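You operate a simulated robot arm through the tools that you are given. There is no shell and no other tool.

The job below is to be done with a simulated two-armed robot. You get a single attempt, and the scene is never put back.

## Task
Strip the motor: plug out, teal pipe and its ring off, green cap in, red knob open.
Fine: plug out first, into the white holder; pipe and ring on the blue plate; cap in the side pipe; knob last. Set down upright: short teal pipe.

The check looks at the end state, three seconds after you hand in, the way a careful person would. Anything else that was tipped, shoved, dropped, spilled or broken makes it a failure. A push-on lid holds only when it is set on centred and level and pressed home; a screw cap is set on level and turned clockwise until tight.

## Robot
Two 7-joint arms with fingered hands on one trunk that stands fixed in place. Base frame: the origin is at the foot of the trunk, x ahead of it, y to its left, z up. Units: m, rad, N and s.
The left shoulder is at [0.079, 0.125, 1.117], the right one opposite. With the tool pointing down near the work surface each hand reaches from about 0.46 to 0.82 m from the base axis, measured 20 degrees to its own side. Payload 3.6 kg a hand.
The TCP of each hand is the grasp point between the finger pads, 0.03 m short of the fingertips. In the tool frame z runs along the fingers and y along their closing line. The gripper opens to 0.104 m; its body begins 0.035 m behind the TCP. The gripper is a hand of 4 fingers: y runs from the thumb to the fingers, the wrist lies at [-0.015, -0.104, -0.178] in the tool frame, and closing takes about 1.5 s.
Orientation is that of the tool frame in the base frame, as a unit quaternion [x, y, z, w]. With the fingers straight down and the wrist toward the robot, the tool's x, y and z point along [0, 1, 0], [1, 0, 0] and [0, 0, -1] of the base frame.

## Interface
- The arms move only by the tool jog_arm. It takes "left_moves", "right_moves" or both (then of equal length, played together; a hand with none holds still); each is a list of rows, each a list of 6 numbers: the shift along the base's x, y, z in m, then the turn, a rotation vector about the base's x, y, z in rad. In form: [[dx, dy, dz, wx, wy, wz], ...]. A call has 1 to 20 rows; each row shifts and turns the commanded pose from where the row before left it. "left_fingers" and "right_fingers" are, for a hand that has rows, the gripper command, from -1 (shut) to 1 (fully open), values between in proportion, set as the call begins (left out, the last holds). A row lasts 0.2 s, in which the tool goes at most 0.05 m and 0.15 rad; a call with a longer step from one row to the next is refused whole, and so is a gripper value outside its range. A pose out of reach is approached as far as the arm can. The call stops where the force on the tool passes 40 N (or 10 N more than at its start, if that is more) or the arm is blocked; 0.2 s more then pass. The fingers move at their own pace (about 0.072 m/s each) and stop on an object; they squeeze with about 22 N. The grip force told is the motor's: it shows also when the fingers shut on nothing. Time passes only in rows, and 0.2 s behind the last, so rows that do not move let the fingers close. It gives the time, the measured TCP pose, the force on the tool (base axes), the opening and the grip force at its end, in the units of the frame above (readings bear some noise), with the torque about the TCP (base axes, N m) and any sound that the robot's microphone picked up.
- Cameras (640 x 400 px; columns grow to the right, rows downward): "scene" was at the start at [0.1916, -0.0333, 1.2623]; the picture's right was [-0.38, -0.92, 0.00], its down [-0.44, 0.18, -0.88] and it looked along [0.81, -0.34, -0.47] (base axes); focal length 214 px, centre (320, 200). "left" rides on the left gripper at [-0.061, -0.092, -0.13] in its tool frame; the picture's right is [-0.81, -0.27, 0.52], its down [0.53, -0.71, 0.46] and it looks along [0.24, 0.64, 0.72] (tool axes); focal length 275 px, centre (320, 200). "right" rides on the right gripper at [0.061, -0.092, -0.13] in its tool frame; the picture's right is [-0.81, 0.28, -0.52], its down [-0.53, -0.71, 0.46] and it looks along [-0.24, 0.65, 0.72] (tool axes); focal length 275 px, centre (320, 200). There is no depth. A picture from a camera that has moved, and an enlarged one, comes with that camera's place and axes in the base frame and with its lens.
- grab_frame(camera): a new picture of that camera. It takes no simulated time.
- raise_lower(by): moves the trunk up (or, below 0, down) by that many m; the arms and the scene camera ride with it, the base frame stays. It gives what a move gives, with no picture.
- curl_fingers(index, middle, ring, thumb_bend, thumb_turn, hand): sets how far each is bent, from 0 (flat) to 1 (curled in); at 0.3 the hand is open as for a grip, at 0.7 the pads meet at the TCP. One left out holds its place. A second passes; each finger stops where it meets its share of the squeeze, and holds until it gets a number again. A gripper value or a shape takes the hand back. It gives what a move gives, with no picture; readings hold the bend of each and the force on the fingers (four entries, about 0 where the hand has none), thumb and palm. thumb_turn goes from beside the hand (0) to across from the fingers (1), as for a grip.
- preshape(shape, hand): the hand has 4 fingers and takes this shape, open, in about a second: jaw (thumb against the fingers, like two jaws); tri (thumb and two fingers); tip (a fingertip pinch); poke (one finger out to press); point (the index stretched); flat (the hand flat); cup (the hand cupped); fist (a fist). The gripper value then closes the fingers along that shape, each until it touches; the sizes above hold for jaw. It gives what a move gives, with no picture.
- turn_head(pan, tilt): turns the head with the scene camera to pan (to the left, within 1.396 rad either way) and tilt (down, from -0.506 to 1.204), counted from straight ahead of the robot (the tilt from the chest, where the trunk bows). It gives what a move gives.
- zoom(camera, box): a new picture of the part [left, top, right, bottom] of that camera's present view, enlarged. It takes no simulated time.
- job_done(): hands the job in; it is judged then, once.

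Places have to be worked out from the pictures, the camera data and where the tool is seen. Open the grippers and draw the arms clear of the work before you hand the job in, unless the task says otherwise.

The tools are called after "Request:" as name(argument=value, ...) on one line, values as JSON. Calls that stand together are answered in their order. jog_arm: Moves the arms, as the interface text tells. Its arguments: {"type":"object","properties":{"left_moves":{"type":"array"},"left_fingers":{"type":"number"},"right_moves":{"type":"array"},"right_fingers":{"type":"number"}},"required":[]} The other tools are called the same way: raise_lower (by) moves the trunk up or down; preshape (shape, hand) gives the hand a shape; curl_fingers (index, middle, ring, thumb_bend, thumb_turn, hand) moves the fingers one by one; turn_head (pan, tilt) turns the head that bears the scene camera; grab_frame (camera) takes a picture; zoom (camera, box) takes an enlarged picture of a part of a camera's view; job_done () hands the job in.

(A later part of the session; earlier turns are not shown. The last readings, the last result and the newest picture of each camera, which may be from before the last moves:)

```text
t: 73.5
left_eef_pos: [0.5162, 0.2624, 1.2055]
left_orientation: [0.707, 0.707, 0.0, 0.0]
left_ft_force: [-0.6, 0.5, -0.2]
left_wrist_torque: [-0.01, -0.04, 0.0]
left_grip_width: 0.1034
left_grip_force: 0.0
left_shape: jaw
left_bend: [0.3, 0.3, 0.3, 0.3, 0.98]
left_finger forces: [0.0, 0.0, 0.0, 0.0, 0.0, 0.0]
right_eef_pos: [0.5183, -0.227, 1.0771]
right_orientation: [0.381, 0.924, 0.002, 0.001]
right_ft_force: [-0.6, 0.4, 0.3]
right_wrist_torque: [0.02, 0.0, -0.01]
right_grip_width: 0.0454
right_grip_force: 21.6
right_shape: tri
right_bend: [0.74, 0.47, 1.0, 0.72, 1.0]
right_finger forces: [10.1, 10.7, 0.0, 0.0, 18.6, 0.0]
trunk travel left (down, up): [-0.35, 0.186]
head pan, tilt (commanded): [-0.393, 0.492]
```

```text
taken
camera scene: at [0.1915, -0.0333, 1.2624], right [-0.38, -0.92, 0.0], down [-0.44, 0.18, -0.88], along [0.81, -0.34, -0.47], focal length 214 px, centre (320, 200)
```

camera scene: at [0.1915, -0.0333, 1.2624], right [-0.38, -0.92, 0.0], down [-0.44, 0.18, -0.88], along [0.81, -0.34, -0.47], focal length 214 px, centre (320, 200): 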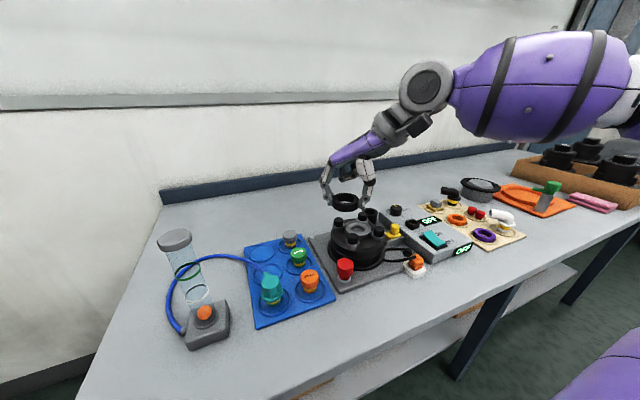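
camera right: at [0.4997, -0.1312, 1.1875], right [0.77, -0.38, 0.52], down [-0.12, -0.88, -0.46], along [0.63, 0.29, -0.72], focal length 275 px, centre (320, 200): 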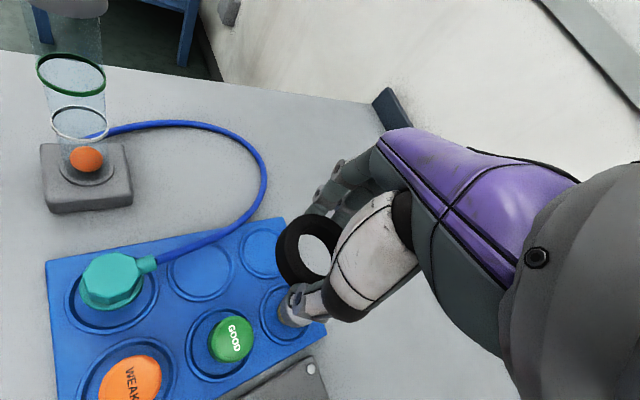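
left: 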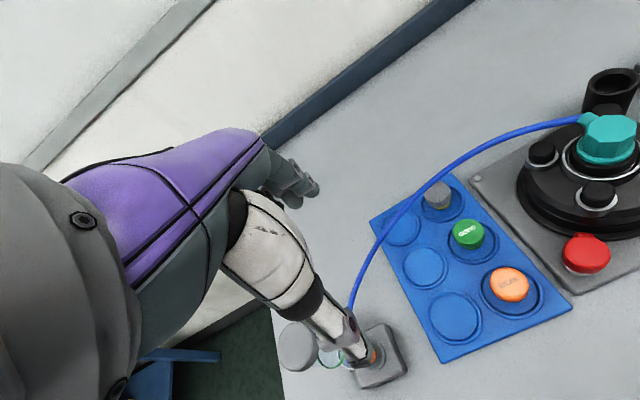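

Trunk is back where it was. I raise both hands a little and lower the trunk by 0.10 m so the shoulders come forward.

Request:
jog_arm(right_moves=[[0, 0, 0.03, 0, 0, 0], [0, 0, 0.03, 0, 0, 0], [0, 0, 0.03, 0, 0, 0]], left_moves=[[0, 0, 0.03, 0, 0, 0], [0, 0, 0.03, 0, 0, 0], [0, 0, 0.03, 0, 0, 0]])

Request:
raise_lower(by=-0.1)

Request:
grab_frame(camera="scene")

```text
t: 74.3
left_eef_pos: [0.5148, 0.2632, 1.2955]
left_orientation: [0.707, 0.707, 0.0, 0.0]
left_ft_force: [-0.1, -0.5, -0.2]
left_wrist_torque: [0.0, 0.0, -0.01]
left_grip_width: 0.1036
left_grip_force: 0.1
left_shape: jaw
left_bend: [0.3, 0.3, 0.3, 0.3, 0.98]
left_finger forces: [0.0, 0.1, 0.0, 0.0, 0.0, 0.0]
right_eef_pos: [0.5188, -0.227, 1.1672]
right_orientation: [0.381, 0.924, 0.001, 0.0]
right_ft_force: [-0.6, 0.5, 0.7]
right_wrist_torque: [0.02, 0.01, 0.02]
right_grip_width: 0.0454
right_grip_force: 21.9
right_shape: tri
right_bend: [0.74, 0.47, 1.0, 0.72, 1.0]
right_finger forces: [10.0, 10.7, 0.0, 0.2, 18.6, 0.0]
trunk travel left (down, up): [-0.35, 0.186]
head pan, tilt (commanded): [-0.393, 0.492]
```

```text
t: 75.6
left_eef_pos: [0.5146, 0.2621, 1.195]
left_orientation: [0.707, 0.708, 0.0, 0.0]
left_ft_force: [-0.5, 0.0, -0.4]
left_wrist_torque: [-0.02, -0.03, 0.01]
left_grip_width: 0.1038
left_grip_force: 0.0
left_shape: jaw
left_bend: [0.3, 0.3, 0.3, 0.3, 0.98]
left_finger forces: [0.0, 0.0, 0.1, 0.1, 0.0, 0.0]
right_eef_pos: [0.5189, -0.2274, 1.0667]
right_orientation: [0.382, 0.924, 0.001, 0.002]
right_ft_force: [0.4, 0.2, -0.3]
right_wrist_torque: [0.03, -0.03, -0.02]
right_grip_width: 0.0454
right_grip_force: 22.3
right_shape: tri
right_bend: [0.74, 0.47, 1.0, 0.72, 1.0]
right_finger forces: [10.0, 10.6, 0.0, 0.0, 18.7, 0.0]
trunk travel left (down, up): [-0.25, 0.286]
head pan, tilt (commanded): [-0.393, 0.492]
```

```text
taken
camera scene: at [0.214, -0.0333, 1.1646], right [-0.38, -0.92, 0.0], down [-0.44, 0.18, -0.88], along [0.81, -0.34, -0.47], focal length 214 px, centre (320, 200)
```

scene: 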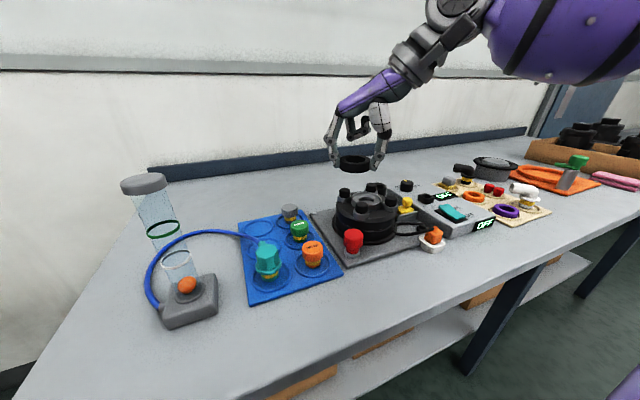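

The camera (and shoulders) came forward ~2 cm. I try the move to the far-left slot again at yaw 45°.

Request:
jog_arm(right_moves=[[0.02, 0.028, -0.01, 0, 0, 0], [0.02, 0.028, -0.01, 0, 0, 0], [0.021, 0.028, -0.01, 0, 0, 0], [0.021, 0.028, -0.01, 0, 0, 0], [0.021, 0.028, -0.01, 0, 0, 0], [0.021, 0.014, -0.01, 0, 0, 0], [0.021, 0.013, 0, 0, 0, 0], [0, 0, 0, 0, 0, 0]])

Request:
zoom(camera="scene", box=[200, 150, 360, 310])

Request:
grab_frame(camera="right")

```text
t: 77.4
left_eef_pos: [0.5153, 0.2619, 1.1954]
left_orientation: [0.708, 0.707, 0.0, 0.0]
left_ft_force: [-0.7, -0.4, 0.0]
left_wrist_torque: [-0.01, 0.01, 0.02]
left_grip_width: 0.1036
left_grip_force: 0.1
left_shape: jaw
left_bend: [0.3, 0.3, 0.3, 0.3, 0.98]
left_finger forces: [0.0, 0.0, 0.0, 0.0, 0.1, 0.0]
right_eef_pos: [0.6369, -0.078, 1.009]
right_orientation: [0.381, 0.924, 0.0, 0.002]
right_ft_force: [0.9, -0.5, -0.2]
right_wrist_torque: [-0.02, 0.0, 0.01]
right_grip_width: 0.0456
right_grip_force: 22.1
right_shape: tri
right_bend: [0.74, 0.47, 1.0, 0.72, 1.0]
right_finger forces: [10.0, 10.7, 0.1, 0.0, 18.5, 0.1]
right hand out of reach, approached as far as the arm can: row 6, 7
trunk travel left (down, up): [-0.25, 0.286]
head pan, tilt (commanded): [-0.393, 0.492]
```

```text
2.50 times, centred on (280, 230) of scene
camera zoom: at [0.2143, -0.0334, 1.1646], right [-0.38, -0.92, 0.0], down [-0.44, 0.18, -0.88], along [0.81, -0.34, -0.47], focal length 536 px, centre (420, 125)
```

zoom: 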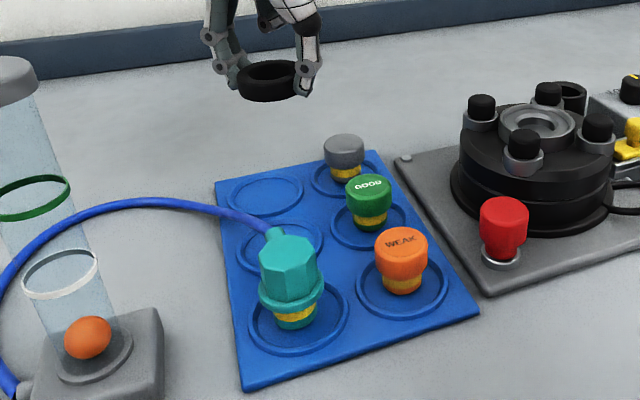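

```text
taken
camera right: at [0.5276, -0.1004, 1.1399], right [0.77, -0.38, 0.52], down [-0.13, -0.88, -0.46], along [0.63, 0.28, -0.72], focal length 275 px, centre (320, 200)
```

right: 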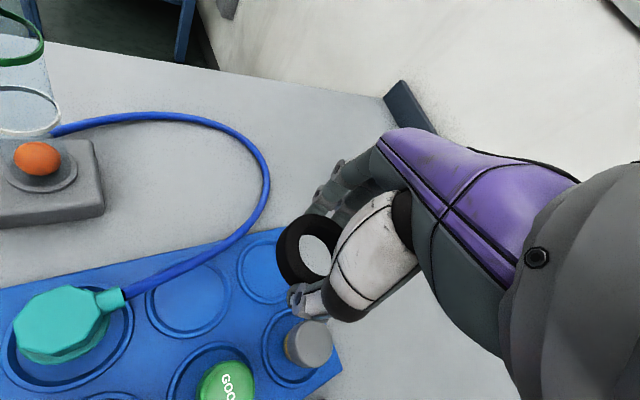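

Now (0.637, -0.078) is reached, ~3 cm short. I go lower and push on, since reach improves near the work surface.

Request:
jog_arm(right_moves=[[0, 0, -0.03, 0, 0, 0], [0, 0, -0.03, 0, 0, 0], [0, 0, -0.015, 0, 0, 0], [0.009, 0.006, 0, 0, 0, 0], [0.009, 0.006, 0, 0, 0, 0], [0.009, 0.006, 0, 0, 0, 0], [0, 0, 0, 0, 0, 0]])

Request:
zoom(camera="scene", box=[200, 150, 360, 310])

Request:
grab_frame(camera="right")

```text
t: 79.0
left_eef_pos: [0.5167, 0.2622, 1.1945]
left_orientation: [0.708, 0.706, 0.0, 0.0]
left_ft_force: [0.2, -0.7, 0.1]
left_wrist_torque: [0.0, -0.03, -0.02]
left_grip_width: 0.1038
left_grip_force: 0.0
left_shape: jaw
left_bend: [0.3, 0.3, 0.3, 0.3, 0.98]
left_finger forces: [0.0, 0.1, 0.0, 0.1, 0.0, 0.1]
right_eef_pos: [0.6449, -0.0725, 0.934]
right_orientation: [0.382, 0.924, 0.001, 0.001]
right_ft_force: [-0.9, -0.3, -0.9]
right_wrist_torque: [-0.01, -0.01, -0.01]
right_grip_width: 0.0451
right_grip_force: 21.9
right_shape: tri
right_bend: [0.74, 0.47, 1.0, 0.72, 1.0]
right_finger forces: [9.9, 10.7, 0.0, 0.0, 18.4, 0.0]
right hand out of reach, approached as far as the arm can: row 5, 6
trunk travel left (down, up): [-0.25, 0.286]
head pan, tilt (commanded): [-0.393, 0.492]
```

```text
2.50 times, centred on (280, 230) of scene
camera zoom: at [0.2143, -0.0333, 1.1646], right [-0.38, -0.92, 0.0], down [-0.44, 0.18, -0.88], along [0.81, -0.34, -0.47], focal length 536 px, centre (420, 125)
```

zoom: 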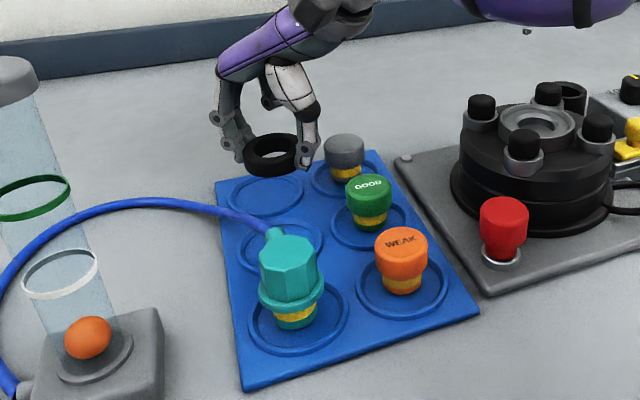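

```text
taken
camera right: at [0.5362, -0.0945, 1.0646], right [0.77, -0.38, 0.52], down [-0.13, -0.88, -0.46], along [0.63, 0.29, -0.72], focal length 275 px, centre (320, 200)
```

right: 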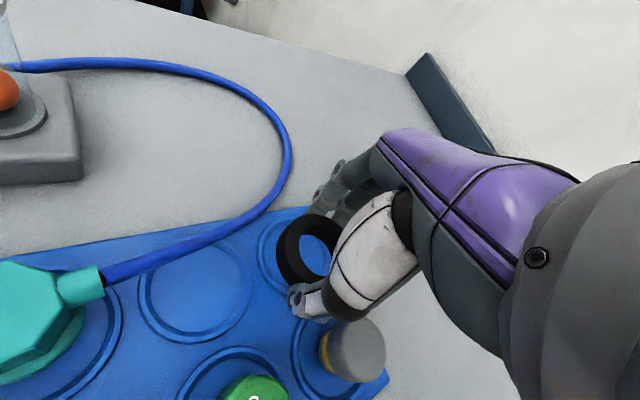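

About 2.3 cm short now. A small forward lean of the hand (0.13 rad) shifts the wrist back by that much, so I lean it and step to the slot centre.

Request:
jog_arm(right_moves=[[0, 0, 0, 0.046, -0.046, 0], [0, 0, 0, 0.046, -0.046, 0], [0.0065, 0.004, 0, 0, 0, 0], [0.0065, 0.004, 0, 0, 0, 0], [0.006, 0.0045, 0, 0, 0, 0], [0, 0, 0, 0, 0, 0]])

Request:
zoom(camera="scene", box=[220, 170, 330, 280])

Request:
grab_frame(camera="right")

```text
t: 80.4
left_eef_pos: [0.5151, 0.2612, 1.1943]
left_orientation: [0.707, 0.707, 0.0, -0.001]
left_ft_force: [0.1, 1.1, -0.1]
left_wrist_torque: [-0.01, -0.04, 0.01]
left_grip_width: 0.1036
left_grip_force: 0.1
left_shape: jaw
left_bend: [0.3, 0.3, 0.3, 0.3, 0.98]
left_finger forces: [0.0, 0.0, 0.0, 0.0, 0.1, 0.0]
right_eef_pos: [0.6646, -0.0594, 0.9338]
right_orientation: [0.381, 0.922, 0.061, 0.026]
right_ft_force: [0.2, 0.4, -0.5]
right_wrist_torque: [-0.01, 0.01, -0.01]
right_grip_width: 0.045
right_grip_force: 22.3
right_shape: tri
right_bend: [0.74, 0.47, 1.0, 0.72, 1.0]
right_finger forces: [9.8, 10.7, 0.0, 0.1, 18.4, 0.0]
trunk travel left (down, up): [-0.25, 0.286]
head pan, tilt (commanded): [-0.393, 0.492]
```

```text
3.64 times, centred on (275, 225) of scene
camera zoom: at [0.2143, -0.0333, 1.1646], right [-0.38, -0.92, 0.0], down [-0.44, 0.18, -0.88], along [0.81, -0.34, -0.47], focal length 780 px, centre (484, 109)
```

zoom: 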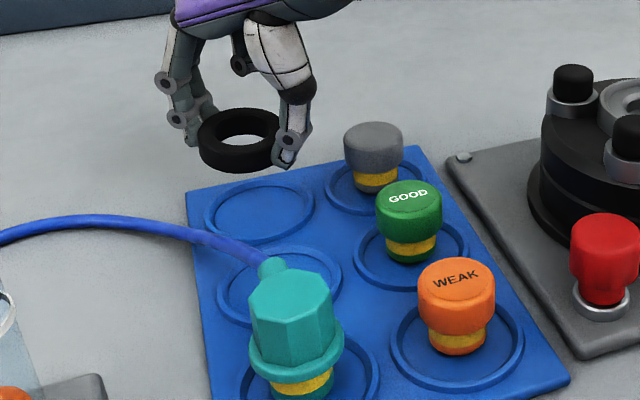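

```text
taken
camera right: at [0.544, -0.0932, 1.0517], right [0.72, -0.43, 0.55], down [-0.08, -0.83, -0.55], along [0.69, 0.35, -0.63], focal length 275 px, centre (320, 200)
```

right: 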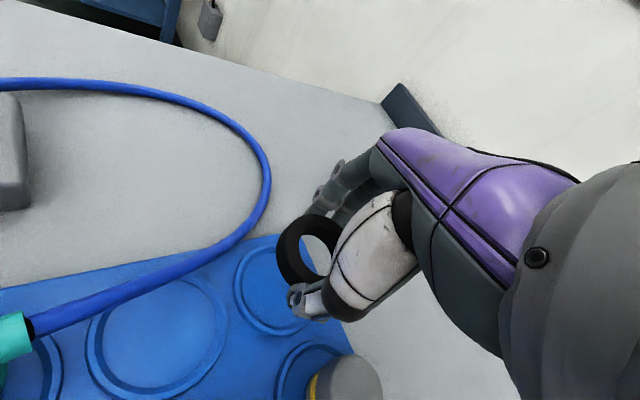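

The ring now hovers over the far-left slot (slot centre ≈(0.667, -0.059)). I lower it in small steps until it touches.

Request:
jog_arm(right_moves=[[0, -0.002, -0.01, 0, 0, 0], [0, 0, -0.01, 0, 0, 0], [0, 0, -0.004, 0, 0, 0], [0, 0, -0.003, 0, 0, 0], [0, 0, 0, 0, 0, 0]])

Request:
zoom(camera="scene", box=[220, 180, 320, 260])

Request:
zoom(camera="right", box=[200, 170, 380, 330])

```text
t: 81.6
left_eef_pos: [0.5155, 0.2627, 1.1949]
left_orientation: [0.707, 0.707, 0.0, 0.0]
left_ft_force: [-0.8, 0.0, 0.4]
left_wrist_torque: [0.0, -0.03, 0.0]
left_grip_width: 0.1038
left_grip_force: 0.0
left_shape: jaw
left_bend: [0.3, 0.3, 0.3, 0.3, 0.98]
left_finger forces: [0.0, 0.0, 0.0, 0.0, 0.0, 0.0]
right_eef_pos: [0.6631, -0.0619, 0.9062]
right_orientation: [0.381, 0.922, 0.061, 0.026]
right_ft_force: [0.2, -0.1, -0.9]
right_wrist_torque: [0.0, 0.01, -0.01]
right_grip_width: 0.0452
right_grip_force: 21.9
right_shape: tri
right_bend: [0.74, 0.47, 1.0, 0.72, 1.0]
right_finger forces: [9.9, 10.7, 0.0, 0.1, 18.5, 0.0]
trunk travel left (down, up): [-0.25, 0.286]
head pan, tilt (commanded): [-0.393, 0.492]
```

```text
5.00 times, centred on (270, 220) of scene
camera zoom: at [0.2143, -0.0333, 1.1646], right [-0.38, -0.92, 0.0], down [-0.44, 0.18, -0.88], along [0.81, -0.34, -0.47], focal length 1072 px, centre (570, 100)
```

zoom: 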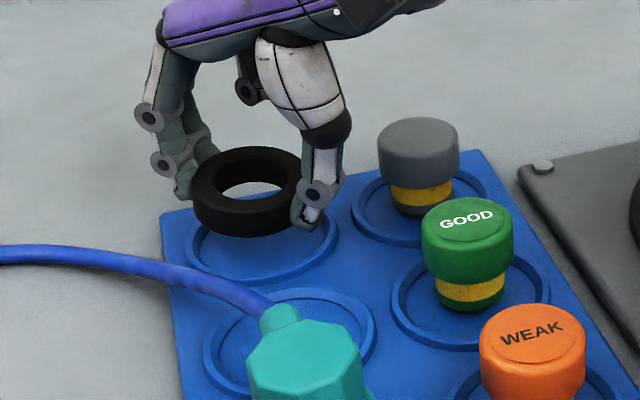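

```text
2.50 times, centred on (290, 250) of right
camera zoom: at [0.5439, -0.0954, 1.0245], right [0.72, -0.43, 0.55], down [-0.08, -0.83, -0.55], along [0.69, 0.35, -0.63], focal length 688 px, centre (395, 75)
```

zoom: 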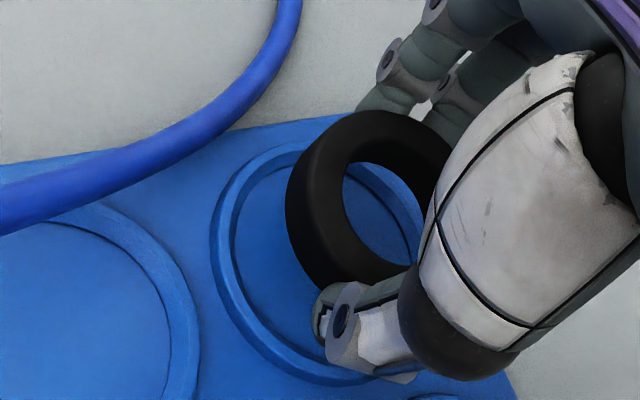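

Ring bottom is still ~1.5 cm above the slot floor. I keep lowering in 3 mm steps until contact.

Request:
jog_arm(right_moves=[[0.002, 0.001, -0.003, 0, 0, 0], [0, 0, -0.003, 0, 0, 0], [0, 0, -0.003, 0, 0, 0], [0, 0, -0.003, 0, 0, 0], [0, 0, 0, 0, 0, 0]])

Request:
zoom(camera="scene", box=[220, 180, 320, 260])

Request:
zoom(camera="right", box=[200, 170, 380, 330])

```text
t: 82.8
left_eef_pos: [0.5157, 0.2623, 1.1947]
left_orientation: [0.707, 0.707, 0.0, 0.001]
left_ft_force: [-0.2, 0.6, -0.4]
left_wrist_torque: [0.0, -0.03, 0.0]
left_grip_width: 0.1036
left_grip_force: 0.1
left_shape: jaw
left_bend: [0.3, 0.3, 0.3, 0.3, 0.98]
left_finger forces: [0.0, 0.0, 0.1, 0.0, 0.0, 0.0]
right_eef_pos: [0.6659, -0.0609, 0.8959]
right_orientation: [0.381, 0.922, 0.061, 0.026]
right_ft_force: [0.1, -0.5, 0.1]
right_wrist_torque: [0.0, 0.01, -0.04]
right_grip_width: 0.0453
right_grip_force: 21.6
right_shape: tri
right_bend: [0.74, 0.47, 1.0, 0.72, 1.0]
right_finger forces: [9.8, 10.7, 0.0, 0.0, 18.3, 0.0]
trunk travel left (down, up): [-0.25, 0.286]
head pan, tilt (commanded): [-0.393, 0.492]
```

```text
5.00 times, centred on (270, 220) of scene
camera zoom: at [0.2143, -0.0333, 1.1646], right [-0.38, -0.92, 0.0], down [-0.44, 0.18, -0.88], along [0.81, -0.34, -0.47], focal length 1072 px, centre (570, 100)
```

zoom: 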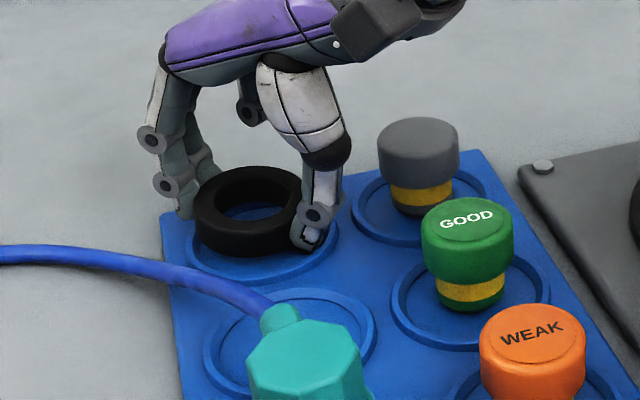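

```text
2.50 times, centred on (290, 250) of right
camera zoom: at [0.5457, -0.0944, 1.0123], right [0.72, -0.43, 0.55], down [-0.08, -0.83, -0.55], along [0.69, 0.35, -0.63], focal length 688 px, centre (395, 75)
```

zoom: 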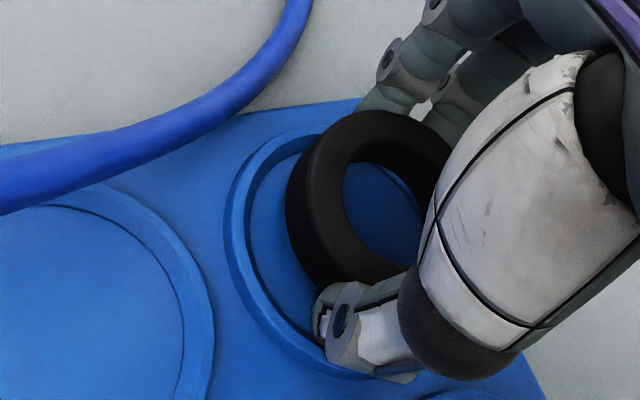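

No contact yet at TCP z≈0.896; I continue down carefully.

Request:
jog_arm(right_moves=[[0, 0, -0.003, 0, 0, 0], [0, 0, -0.002, 0, 0, 0], [0, 0, -0.002, 0, 0, 0], [0, 0, -0.002, 0, 0, 0], [0, 0, 0, 0, 0, 0]])

Request:
zoom(camera="scene", box=[220, 180, 320, 260])

Request:
zoom(camera="right", box=[200, 170, 380, 330])

```text
t: 84.0
left_eef_pos: [0.513, 0.2617, 1.1965]
left_orientation: [0.707, 0.707, 0.002, 0.001]
left_ft_force: [0.8, -0.3, 0.6]
left_wrist_torque: [-0.01, 0.03, 0.02]
left_grip_width: 0.1035
left_grip_force: 0.1
left_shape: jaw
left_bend: [0.3, 0.3, 0.3, 0.3, 0.98]
left_finger forces: [0.0, 0.0, 0.1, 0.0, 0.0, 0.0]
right_eef_pos: [0.666, -0.0591, 0.8927]
right_orientation: [0.381, 0.922, 0.066, 0.03]
right_ft_force: [-3.6, -5.1, 34.3]
right_wrist_torque: [-0.75, 0.91, 0.04]
right_grip_width: 0.0462
right_grip_force: 21.9
right_shape: tri
right_bend: [0.74, 0.48, 1.0, 0.73, 1.0]
right_finger forces: [9.9, 11.2, 0.0, 0.1, 53.9, 0.0]
trunk travel left (down, up): [-0.25, 0.286]
head pan, tilt (commanded): [-0.393, 0.492]
```

```text
5.00 times, centred on (270, 220) of scene
camera zoom: at [0.211, -0.0334, 1.1654], right [-0.38, -0.92, 0.0], down [-0.43, 0.18, -0.88], along [0.82, -0.34, -0.47], focal length 1072 px, centre (570, 100)
```

zoom: 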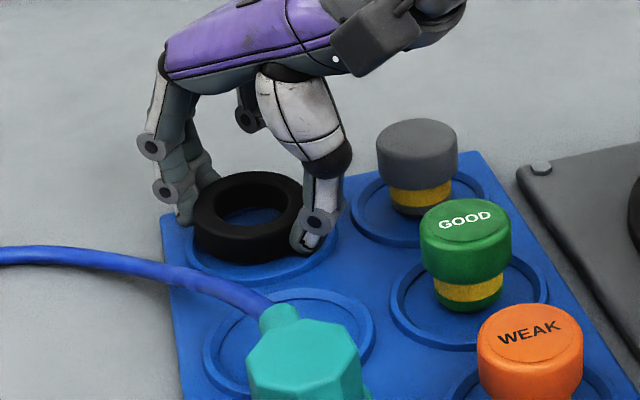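

```text
2.50 times, centred on (290, 250) of right
camera zoom: at [0.5439, -0.0938, 1.0084], right [0.71, -0.43, 0.56], down [-0.07, -0.83, -0.55], along [0.7, 0.35, -0.62], focal length 688 px, centre (395, 75)
```

zoom: 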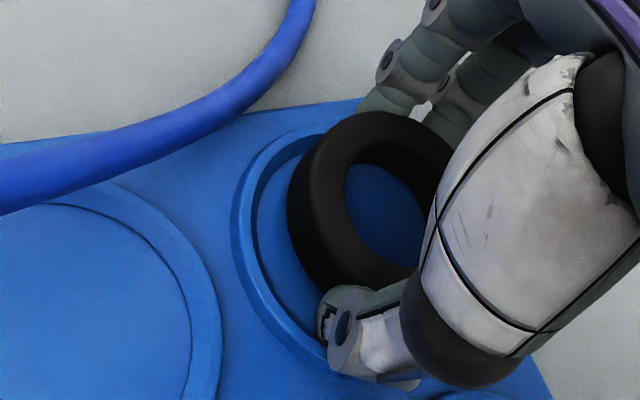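

The thumb tip touched the slot (34 N). I ease up 3 mm and open the hand so the ring settles the last few millimetres into the slot.

Request:
jog_arm(right_moves=[[0, 0, 0.003, 0, 0, 0], [0, 0, 0.001, 0, 0, 0], [0, 0, 0, 0, 0, 0]])

Request:
jog_arm(right_moves=[[0, 0, 0, 0, 0, 0], [0, 0, 0, 0, 0, 0], [0, 0, 0, 0, 0, 0], [0, 0, 0, 0, 0, 0]], right_fingers=0.4)

Request:
zoom(camera="scene", box=[220, 180, 320, 260])

Request:
zoom(camera="right", box=[200, 170, 380, 330])

```text
t: 84.8
left_eef_pos: [0.515, 0.2625, 1.1943]
left_orientation: [0.708, 0.706, 0.0, 0.0]
left_ft_force: [0.2, 0.3, -0.2]
left_wrist_torque: [0.01, 0.0, 0.0]
left_grip_width: 0.1034
left_grip_force: 0.0
left_shape: jaw
left_bend: [0.3, 0.3, 0.3, 0.3, 0.98]
left_finger forces: [0.1, 0.0, 0.1, 0.0, 0.1, 0.0]
right_eef_pos: [0.6656, -0.0595, 0.8918]
right_orientation: [0.381, 0.922, 0.061, 0.026]
right_ft_force: [0.1, -0.3, 21.2]
right_wrist_torque: [-0.41, 0.45, -0.04]
right_grip_width: 0.0464
right_grip_force: 22.3
right_shape: tri
right_bend: [0.74, 0.48, 1.0, 0.74, 1.0]
right_finger forces: [10.8, 12.3, 0.1, 0.0, 41.2, 0.1]
trunk travel left (down, up): [-0.25, 0.286]
head pan, tilt (commanded): [-0.393, 0.492]
```

```text
t: 85.8
left_eef_pos: [0.5153, 0.2621, 1.1953]
left_orientation: [0.707, 0.707, 0.0, 0.0]
left_ft_force: [0.0, 0.9, 2.1]
left_wrist_torque: [0.0, -0.02, 0.0]
left_grip_width: 0.1035
left_grip_force: 0.1
left_shape: jaw
left_bend: [0.3, 0.3, 0.3, 0.3, 0.98]
left_finger forces: [0.1, 0.0, 0.0, 0.0, 0.0, 0.1]
right_eef_pos: [0.6658, -0.0584, 0.893]
right_orientation: [0.381, 0.922, 0.062, 0.027]
right_ft_force: [4.8, 1.9, 20.8]
right_wrist_torque: [-0.26, 0.3, -0.01]
right_grip_width: 0.0625
right_grip_force: 0.1
right_shape: tri
right_bend: [0.27, 0.37, 0.99, 0.69, 1.0]
right_finger forces: [0.1, 0.1, 0.0, 0.0, 21.0, 0.1]
trunk travel left (down, up): [-0.25, 0.286]
head pan, tilt (commanded): [-0.393, 0.492]
```

```text
5.00 times, centred on (270, 220) of scene
camera zoom: at [0.213, -0.0328, 1.1649], right [-0.38, -0.92, 0.0], down [-0.44, 0.18, -0.88], along [0.81, -0.34, -0.47], focal length 1072 px, centre (570, 100)
```

zoom: 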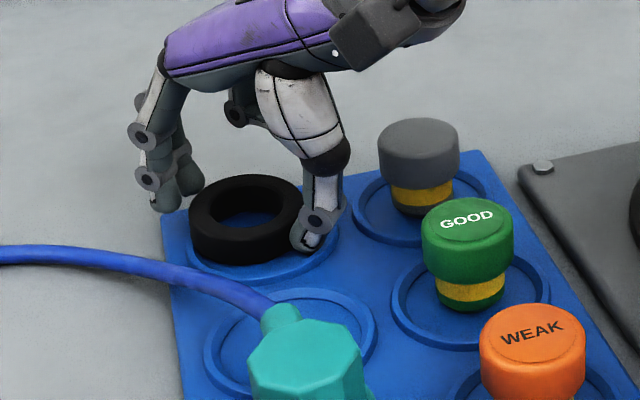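

```text
2.50 times, centred on (290, 250) of right
camera zoom: at [0.5452, -0.0933, 1.0097], right [0.72, -0.43, 0.55], down [-0.08, -0.83, -0.55], along [0.69, 0.35, -0.63], focal length 688 px, centre (395, 75)
```

zoom: 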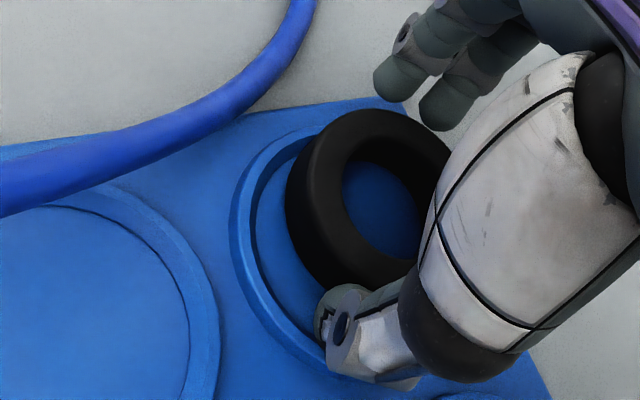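

The fingers released; the thumb is still pressing on the slot rim (21 N). I raise the hand gently straight up.

Request:
jog_arm(right_moves=[[0, 0, 0.004, 0, 0, 0], [0, 0, 0.004, 0, 0, 0], [0, 0, 0.006, 0, 0, 0], [0, 0, 0.01, 0, 0, 0], [0, 0, 0, 0, 0, 0]])

Request:
zoom(camera="scene", box=[220, 180, 320, 260])

Request:
zoom(camera="right", box=[200, 170, 380, 330])

```text
t: 87.0
left_eef_pos: [0.5162, 0.2621, 1.1937]
left_orientation: [0.708, 0.706, 0.001, 0.0]
left_ft_force: [0.1, 0.4, 0.6]
left_wrist_torque: [-0.07, 0.03, 0.01]
left_grip_width: 0.1037
left_grip_force: 0.1
left_shape: jaw
left_bend: [0.3, 0.3, 0.3, 0.3, 0.98]
left_finger forces: [0.0, 0.0, 0.1, 0.0, 0.0, 0.1]
right_eef_pos: [0.6663, -0.0601, 0.9144]
right_orientation: [0.381, 0.922, 0.061, 0.026]
right_ft_force: [-0.2, 0.1, 0.8]
right_wrist_torque: [-0.01, 0.0, -0.02]
right_grip_width: 0.0727
right_grip_force: 0.0
right_shape: tri
right_bend: [0.27, 0.37, 0.99, 0.58, 0.99]
right_finger forces: [0.0, 0.1, 0.0, 0.0, 0.0, 0.1]
trunk travel left (down, up): [-0.25, 0.286]
head pan, tilt (commanded): [-0.393, 0.492]
```

```text
5.00 times, centred on (270, 220) of scene
camera zoom: at [0.2144, -0.0333, 1.1645], right [-0.38, -0.92, 0.0], down [-0.44, 0.18, -0.88], along [0.81, -0.34, -0.47], focal length 1072 px, centre (570, 100)
```

zoom: 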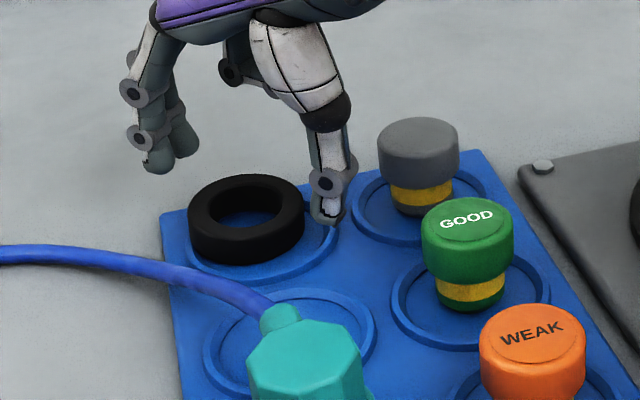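

```text
2.50 times, centred on (290, 250) of right
camera zoom: at [0.5464, -0.094, 1.032], right [0.72, -0.43, 0.55], down [-0.08, -0.83, -0.54], along [0.69, 0.35, -0.63], focal length 688 px, centre (395, 75)
```

zoom: 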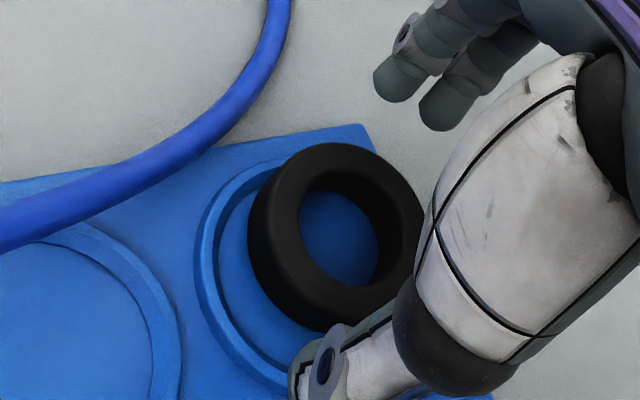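

The ring is on the plate, lying flat in the far-left slot. I raise the hand further and take a clear look.

Request:
jog_arm(right_moves=[[0, 0, 0.03, 0, 0, 0], [0, 0, 0.04, -0.046, 0.046, 0], [-0.02, -0.03, 0.02, -0.046, 0.046, 0], [-0.03, -0.04, 0, 0, 0, 0], [-0.03, -0.04, 0, 0, 0, 0], [0, 0, 0, 0, 0, 0]])

Request:
zoom(camera="scene", box=[220, 190, 320, 270])

Request:
grab_frame(camera="right")

```text
t: 88.4
left_eef_pos: [0.5158, 0.2611, 1.1954]
left_orientation: [0.708, 0.707, -0.001, 0.0]
left_ft_force: [0.6, 0.6, -0.4]
left_wrist_torque: [-0.02, 0.0, -0.01]
left_grip_width: 0.1039
left_grip_force: 0.0
left_shape: jaw
left_bend: [0.3, 0.3, 0.3, 0.3, 0.98]
left_finger forces: [0.0, 0.1, 0.0, 0.1, 0.0, 0.1]
right_eef_pos: [0.5906, -0.1879, 0.9842]
right_orientation: [0.382, 0.924, 0.001, 0.0]
right_ft_force: [-0.4, -0.5, 0.2]
right_wrist_torque: [0.03, 0.02, 0.01]
right_grip_width: 0.0725
right_grip_force: 0.1
right_shape: tri
right_bend: [0.27, 0.37, 0.99, 0.58, 0.99]
right_finger forces: [0.1, 0.1, 0.1, 0.0, 0.0, 0.1]
right hand out of reach, approached as far as the arm can: row 2
trunk travel left (down, up): [-0.25, 0.286]
head pan, tilt (commanded): [-0.393, 0.492]
```

```text
5.00 times, centred on (270, 230) of scene
camera zoom: at [0.2146, -0.0332, 1.1645], right [-0.38, -0.92, 0.0], down [-0.44, 0.18, -0.88], along [0.81, -0.34, -0.47], focal length 1072 px, centre (570, 50)
```

zoom: 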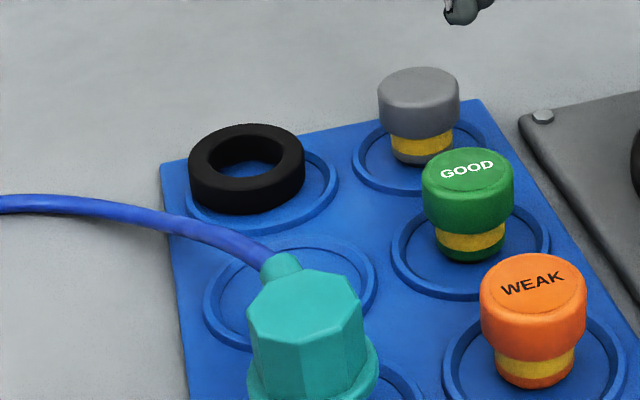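

```text
taken
camera right: at [0.482, -0.21, 1.1149], right [0.77, -0.38, 0.52], down [-0.13, -0.88, -0.46], along [0.63, 0.29, -0.72], focal length 275 px, centre (320, 200)
```

right: 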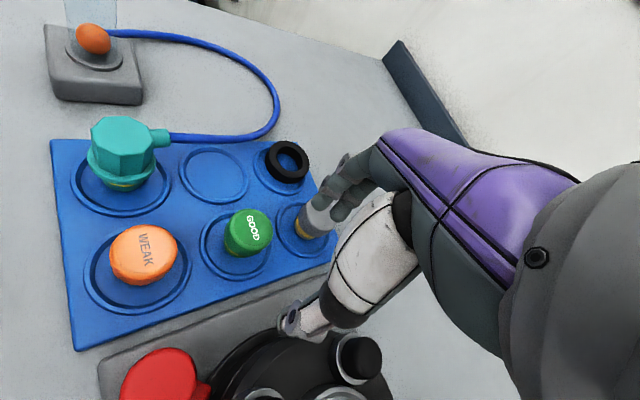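

Let me zoom in to see whether the ring is level inside the slot or resting on the rim.

Request:
zoom(camera="right", box=[240, 125, 330, 205])

Request:
zoom(camera="scene", box=[245, 205, 295, 245])

```text
5.00 times, centred on (285, 165) of right
camera zoom: at [0.482, -0.21, 1.1149], right [0.77, -0.38, 0.52], down [-0.13, -0.88, -0.46], along [0.63, 0.29, -0.72], focal length 1376 px, centre (495, 375)
```

zoom: 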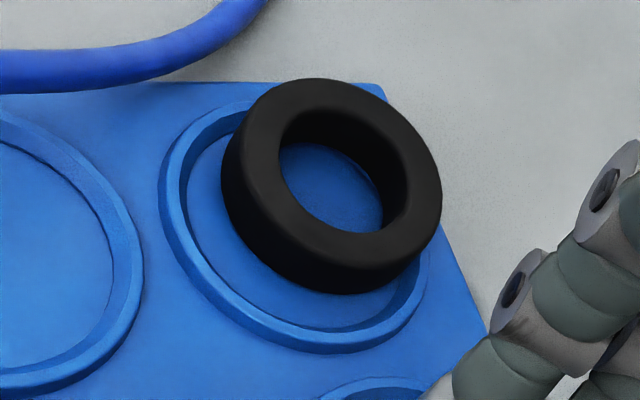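

```text
10.00 times, centred on (270, 225) of scene
camera zoom: at [0.2146, -0.0332, 1.1645], right [-0.38, -0.92, 0.0], down [-0.44, 0.18, -0.88], along [0.81, -0.34, -0.47], focal length 2145 px, centre (820, -50)
```

zoom: 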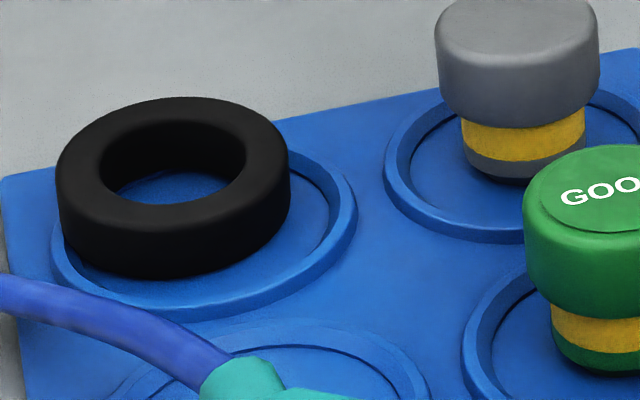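

The ring overlaps the far rim by a couple of millimetres. I open the hand wide, go back over it with the same lean, and cage it toward the slot centre with a gentle partial close.

Request:
jog_arm(right_moves=[[0.01, 0.02, 0, 0.046, -0.046, 0], [0.012, 0.022, 0, 0.046, -0.046, 0], [0.016, 0.028, -0.01, 0, 0, 0], [0.016, 0.028, -0.01, 0, 0, 0], [0.017, 0.028, 0, 0, 0, 0], [0, 0, 0, 0, 0, 0]], right_fingers=1)

Request:
zoom(camera="scene", box=[220, 170, 330, 260])

Request:
zoom(camera="right", box=[180, 150, 400, 350])

```text
t: 89.8
left_eef_pos: [0.5154, 0.2616, 1.1962]
left_orientation: [0.708, 0.706, -0.001, 0.0]
left_ft_force: [-0.4, 0.2, 0.8]
left_wrist_torque: [0.01, 0.02, 0.01]
left_grip_width: 0.1038
left_grip_force: 0.1
left_shape: jaw
left_bend: [0.3, 0.3, 0.3, 0.3, 0.98]
left_finger forces: [0.1, 0.1, 0.0, 0.1, 0.0, 0.0]
right_eef_pos: [0.6625, -0.0604, 0.9653]
right_orientation: [0.382, 0.922, 0.062, 0.026]
right_ft_force: [-0.5, 0.1, 0.1]
right_wrist_torque: [-0.03, 0.01, -0.02]
right_grip_width: 0.1041
right_grip_force: 0.0
right_shape: tri
right_bend: [0.3, 0.3, 0.99, 0.3, 0.98]
right_finger forces: [0.0, 0.1, 0.0, 0.0, 0.1, 0.0]
trunk travel left (down, up): [-0.25, 0.286]
head pan, tilt (commanded): [-0.393, 0.492]
```

```text
4.44 times, centred on (275, 215) of scene
camera zoom: at [0.2137, -0.0331, 1.1647], right [-0.38, -0.92, 0.0], down [-0.44, 0.18, -0.88], along [0.81, -0.34, -0.47], focal length 953 px, centre (520, 133)
```

zoom: 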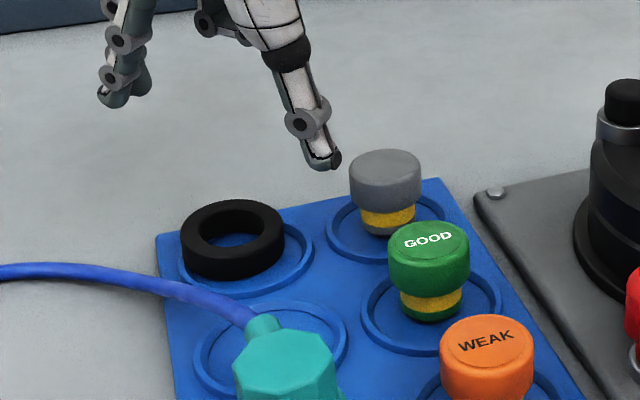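

```text
2.00 times, centred on (290, 250) of right
camera zoom: at [0.5418, -0.0942, 1.0824], right [0.72, -0.43, 0.55], down [-0.08, -0.83, -0.55], along [0.69, 0.35, -0.63], focal length 551 px, centre (380, 100)
```

zoom: 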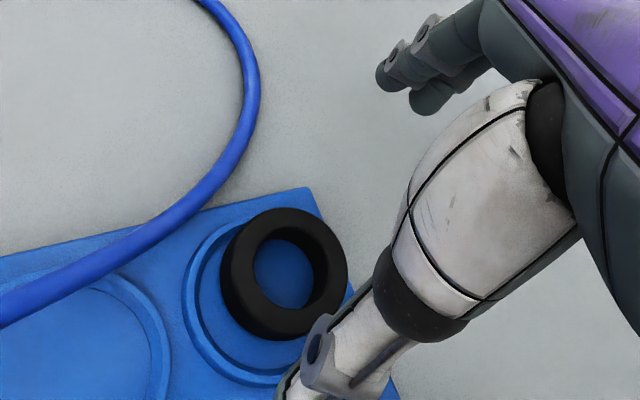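

Fingers and thumb bracket the ring without touching the caps. I lower to z≈0.902.

Request:
jog_arm(right_moves=[[-0.001, -0.001, -0.02, 0, 0, 0], [0, 0, -0.02, 0, 0, 0], [0, 0, -0.015, 0, 0, 0], [0, 0, -0.008, 0, 0, 0], [0, 0, 0, 0, 0, 0]])

Request:
zoom(camera="scene", box=[220, 180, 320, 260])

Request:
zoom(camera="right", box=[180, 150, 400, 350])

```text
t: 91.0
left_eef_pos: [0.5162, 0.2623, 1.1948]
left_orientation: [0.708, 0.706, 0.0, 0.0]
left_ft_force: [-0.3, 0.3, 0.4]
left_wrist_torque: [0.02, 0.02, -0.03]
left_grip_width: 0.1037
left_grip_force: 0.1
left_shape: jaw
left_bend: [0.3, 0.3, 0.3, 0.3, 0.98]
left_finger forces: [0.0, 0.0, 0.1, 0.0, 0.0, 0.1]
right_eef_pos: [0.6596, -0.0595, 0.9024]
right_orientation: [0.381, 0.922, 0.061, 0.026]
right_ft_force: [0.1, -0.4, 0.0]
right_wrist_torque: [-0.04, -0.01, 0.01]
right_grip_width: 0.1038
right_grip_force: 0.2
right_shape: tri
right_bend: [0.3, 0.3, 0.99, 0.3, 0.98]
right_finger forces: [0.0, 0.1, 0.0, 0.0, 0.0, 0.1]
trunk travel left (down, up): [-0.25, 0.286]
head pan, tilt (commanded): [-0.393, 0.492]
```

```text
5.00 times, centred on (270, 220) of scene
camera zoom: at [0.2143, -0.0333, 1.1646], right [-0.38, -0.92, 0.0], down [-0.44, 0.18, -0.88], along [0.81, -0.34, -0.47], focal length 1072 px, centre (570, 100)
```

zoom: 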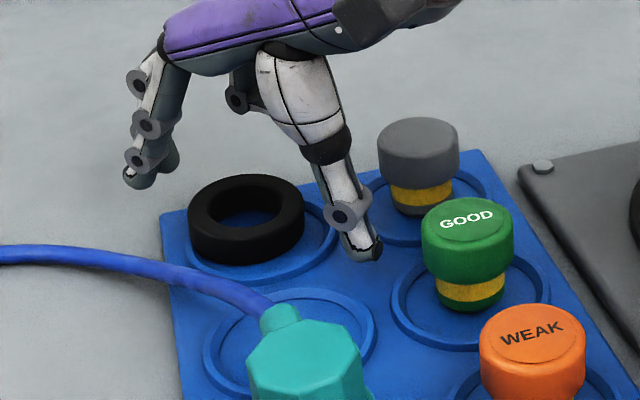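

```text
2.00 times, centred on (290, 250) of right
camera zoom: at [0.5403, -0.0947, 1.0197], right [0.72, -0.43, 0.55], down [-0.08, -0.83, -0.55], along [0.69, 0.35, -0.63], focal length 551 px, centre (380, 100)
```

zoom: 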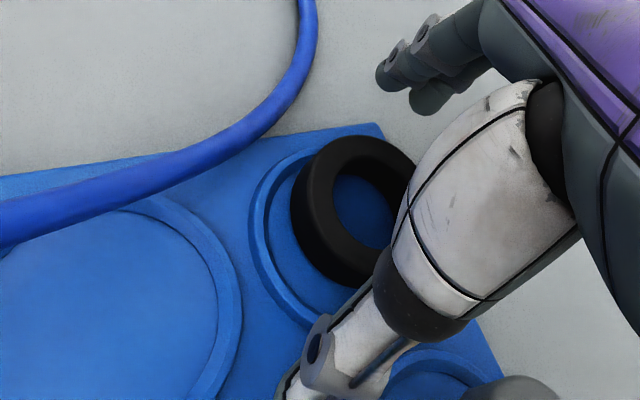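

I close partially to ~6.2 cm so the fingers nudge the ring toward the slot centre.

Request:
jog_arm(right_moves=[[0, 0, 0, 0, 0, 0], [0, 0, 0, 0, 0, 0], [0, 0, 0, 0, 0, 0], [0, 0, 0, 0, 0, 0]], right_fingers=0.2)

Request:
zoom(camera="scene", box=[220, 180, 320, 260])

Request:
zoom(camera="right", box=[180, 150, 400, 350])

```text
t: 92.0
left_eef_pos: [0.5161, 0.2615, 1.1939]
left_orientation: [0.708, 0.706, 0.0, 0.0]
left_ft_force: [0.6, 0.3, -0.2]
left_wrist_torque: [0.02, 0.02, 0.01]
left_grip_width: 0.1037
left_grip_force: 0.2
left_shape: jaw
left_bend: [0.3, 0.3, 0.3, 0.3, 0.98]
left_finger forces: [0.0, 0.0, 0.0, 0.1, 0.0, 0.1]
right_eef_pos: [0.6594, -0.0606, 0.9029]
right_orientation: [0.381, 0.922, 0.061, 0.026]
right_ft_force: [-1.1, -0.4, 0.2]
right_wrist_torque: [0.01, 0.02, 0.04]
right_grip_width: 0.063
right_grip_force: 0.1
right_shape: tri
right_bend: [0.74, 0.4, 0.99, 0.64, 1.0]
right_finger forces: [0.0, 0.1, 0.1, 0.0, 0.0, 0.1]
trunk travel left (down, up): [-0.25, 0.286]
head pan, tilt (commanded): [-0.393, 0.492]
```

```text
5.00 times, centred on (270, 220) of scene
camera zoom: at [0.2143, -0.0333, 1.1646], right [-0.38, -0.92, 0.0], down [-0.44, 0.18, -0.88], along [0.81, -0.34, -0.47], focal length 1072 px, centre (570, 100)
```

zoom: 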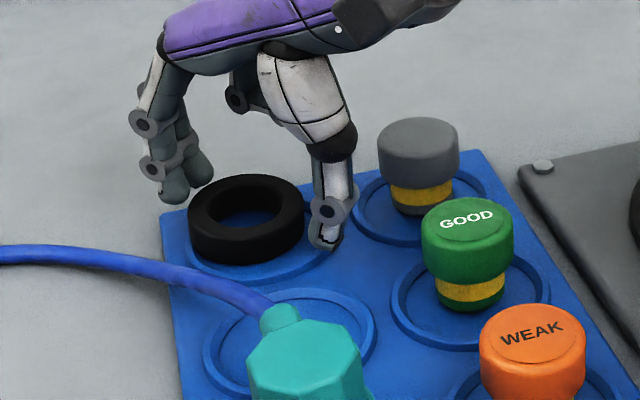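

```text
2.00 times, centred on (290, 250) of right
camera zoom: at [0.5403, -0.0947, 1.0199], right [0.72, -0.43, 0.55], down [-0.08, -0.83, -0.55], along [0.69, 0.35, -0.63], focal length 551 px, centre (380, 100)
```

zoom: 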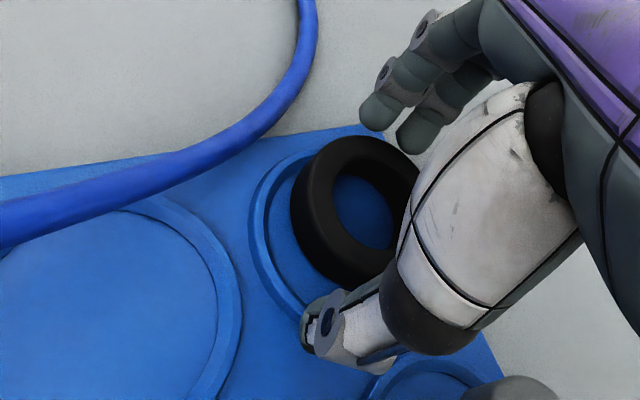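

No contact yet (the ring read 45 mm when held), so I close further to ~5 cm.

Request:
jog_arm(right_moves=[[0, 0, 0, 0, 0, 0], [0, 0, 0, 0, 0, 0], [0, 0, 0, 0, 0, 0]], right_fingers=-0.06)

Request:
zoom(camera="scene", box=[220, 180, 320, 260])

Request:
zoom(camera="right", box=[180, 150, 400, 350])

```text
t: 92.8
left_eef_pos: [0.5156, 0.2624, 1.1947]
left_orientation: [0.708, 0.706, 0.0, 0.001]
left_ft_force: [0.1, -0.7, -0.1]
left_wrist_torque: [-0.01, 0.02, 0.01]
left_grip_width: 0.1037
left_grip_force: 0.1
left_shape: jaw
left_bend: [0.3, 0.3, 0.3, 0.3, 0.98]
left_finger forces: [0.0, 0.0, 0.0, 0.0, 0.0, 0.1]
right_eef_pos: [0.6601, -0.0611, 0.9034]
right_orientation: [0.381, 0.922, 0.061, 0.026]
right_ft_force: [-0.5, 0.0, 0.1]
right_wrist_torque: [0.03, -0.03, 0.01]
right_grip_width: 0.0499
right_grip_force: 0.1
right_shape: tri
right_bend: [0.74, 0.46, 0.99, 0.71, 1.0]
right_finger forces: [0.1, 0.1, 0.0, 0.2, 0.0, 0.1]
trunk travel left (down, up): [-0.25, 0.286]
head pan, tilt (commanded): [-0.393, 0.492]
```

```text
5.00 times, centred on (270, 220) of scene
camera zoom: at [0.2143, -0.0333, 1.1646], right [-0.38, -0.92, 0.0], down [-0.44, 0.18, -0.88], along [0.81, -0.34, -0.47], focal length 1072 px, centre (570, 100)
```

zoom: 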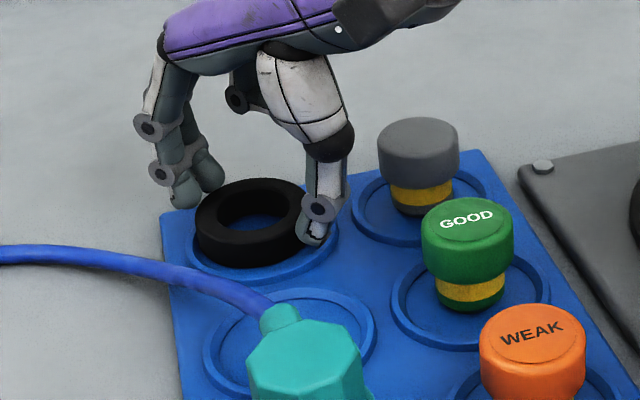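

```text
2.00 times, centred on (290, 250) of right
camera zoom: at [0.5403, -0.0947, 1.0199], right [0.72, -0.43, 0.55], down [-0.08, -0.83, -0.55], along [0.69, 0.35, -0.63], focal length 551 px, centre (380, 100)
```

zoom: 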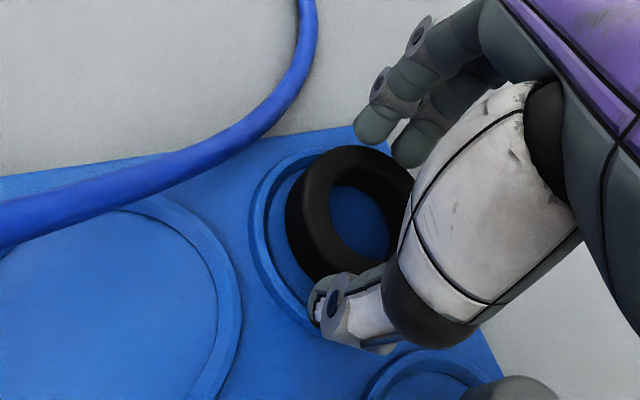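

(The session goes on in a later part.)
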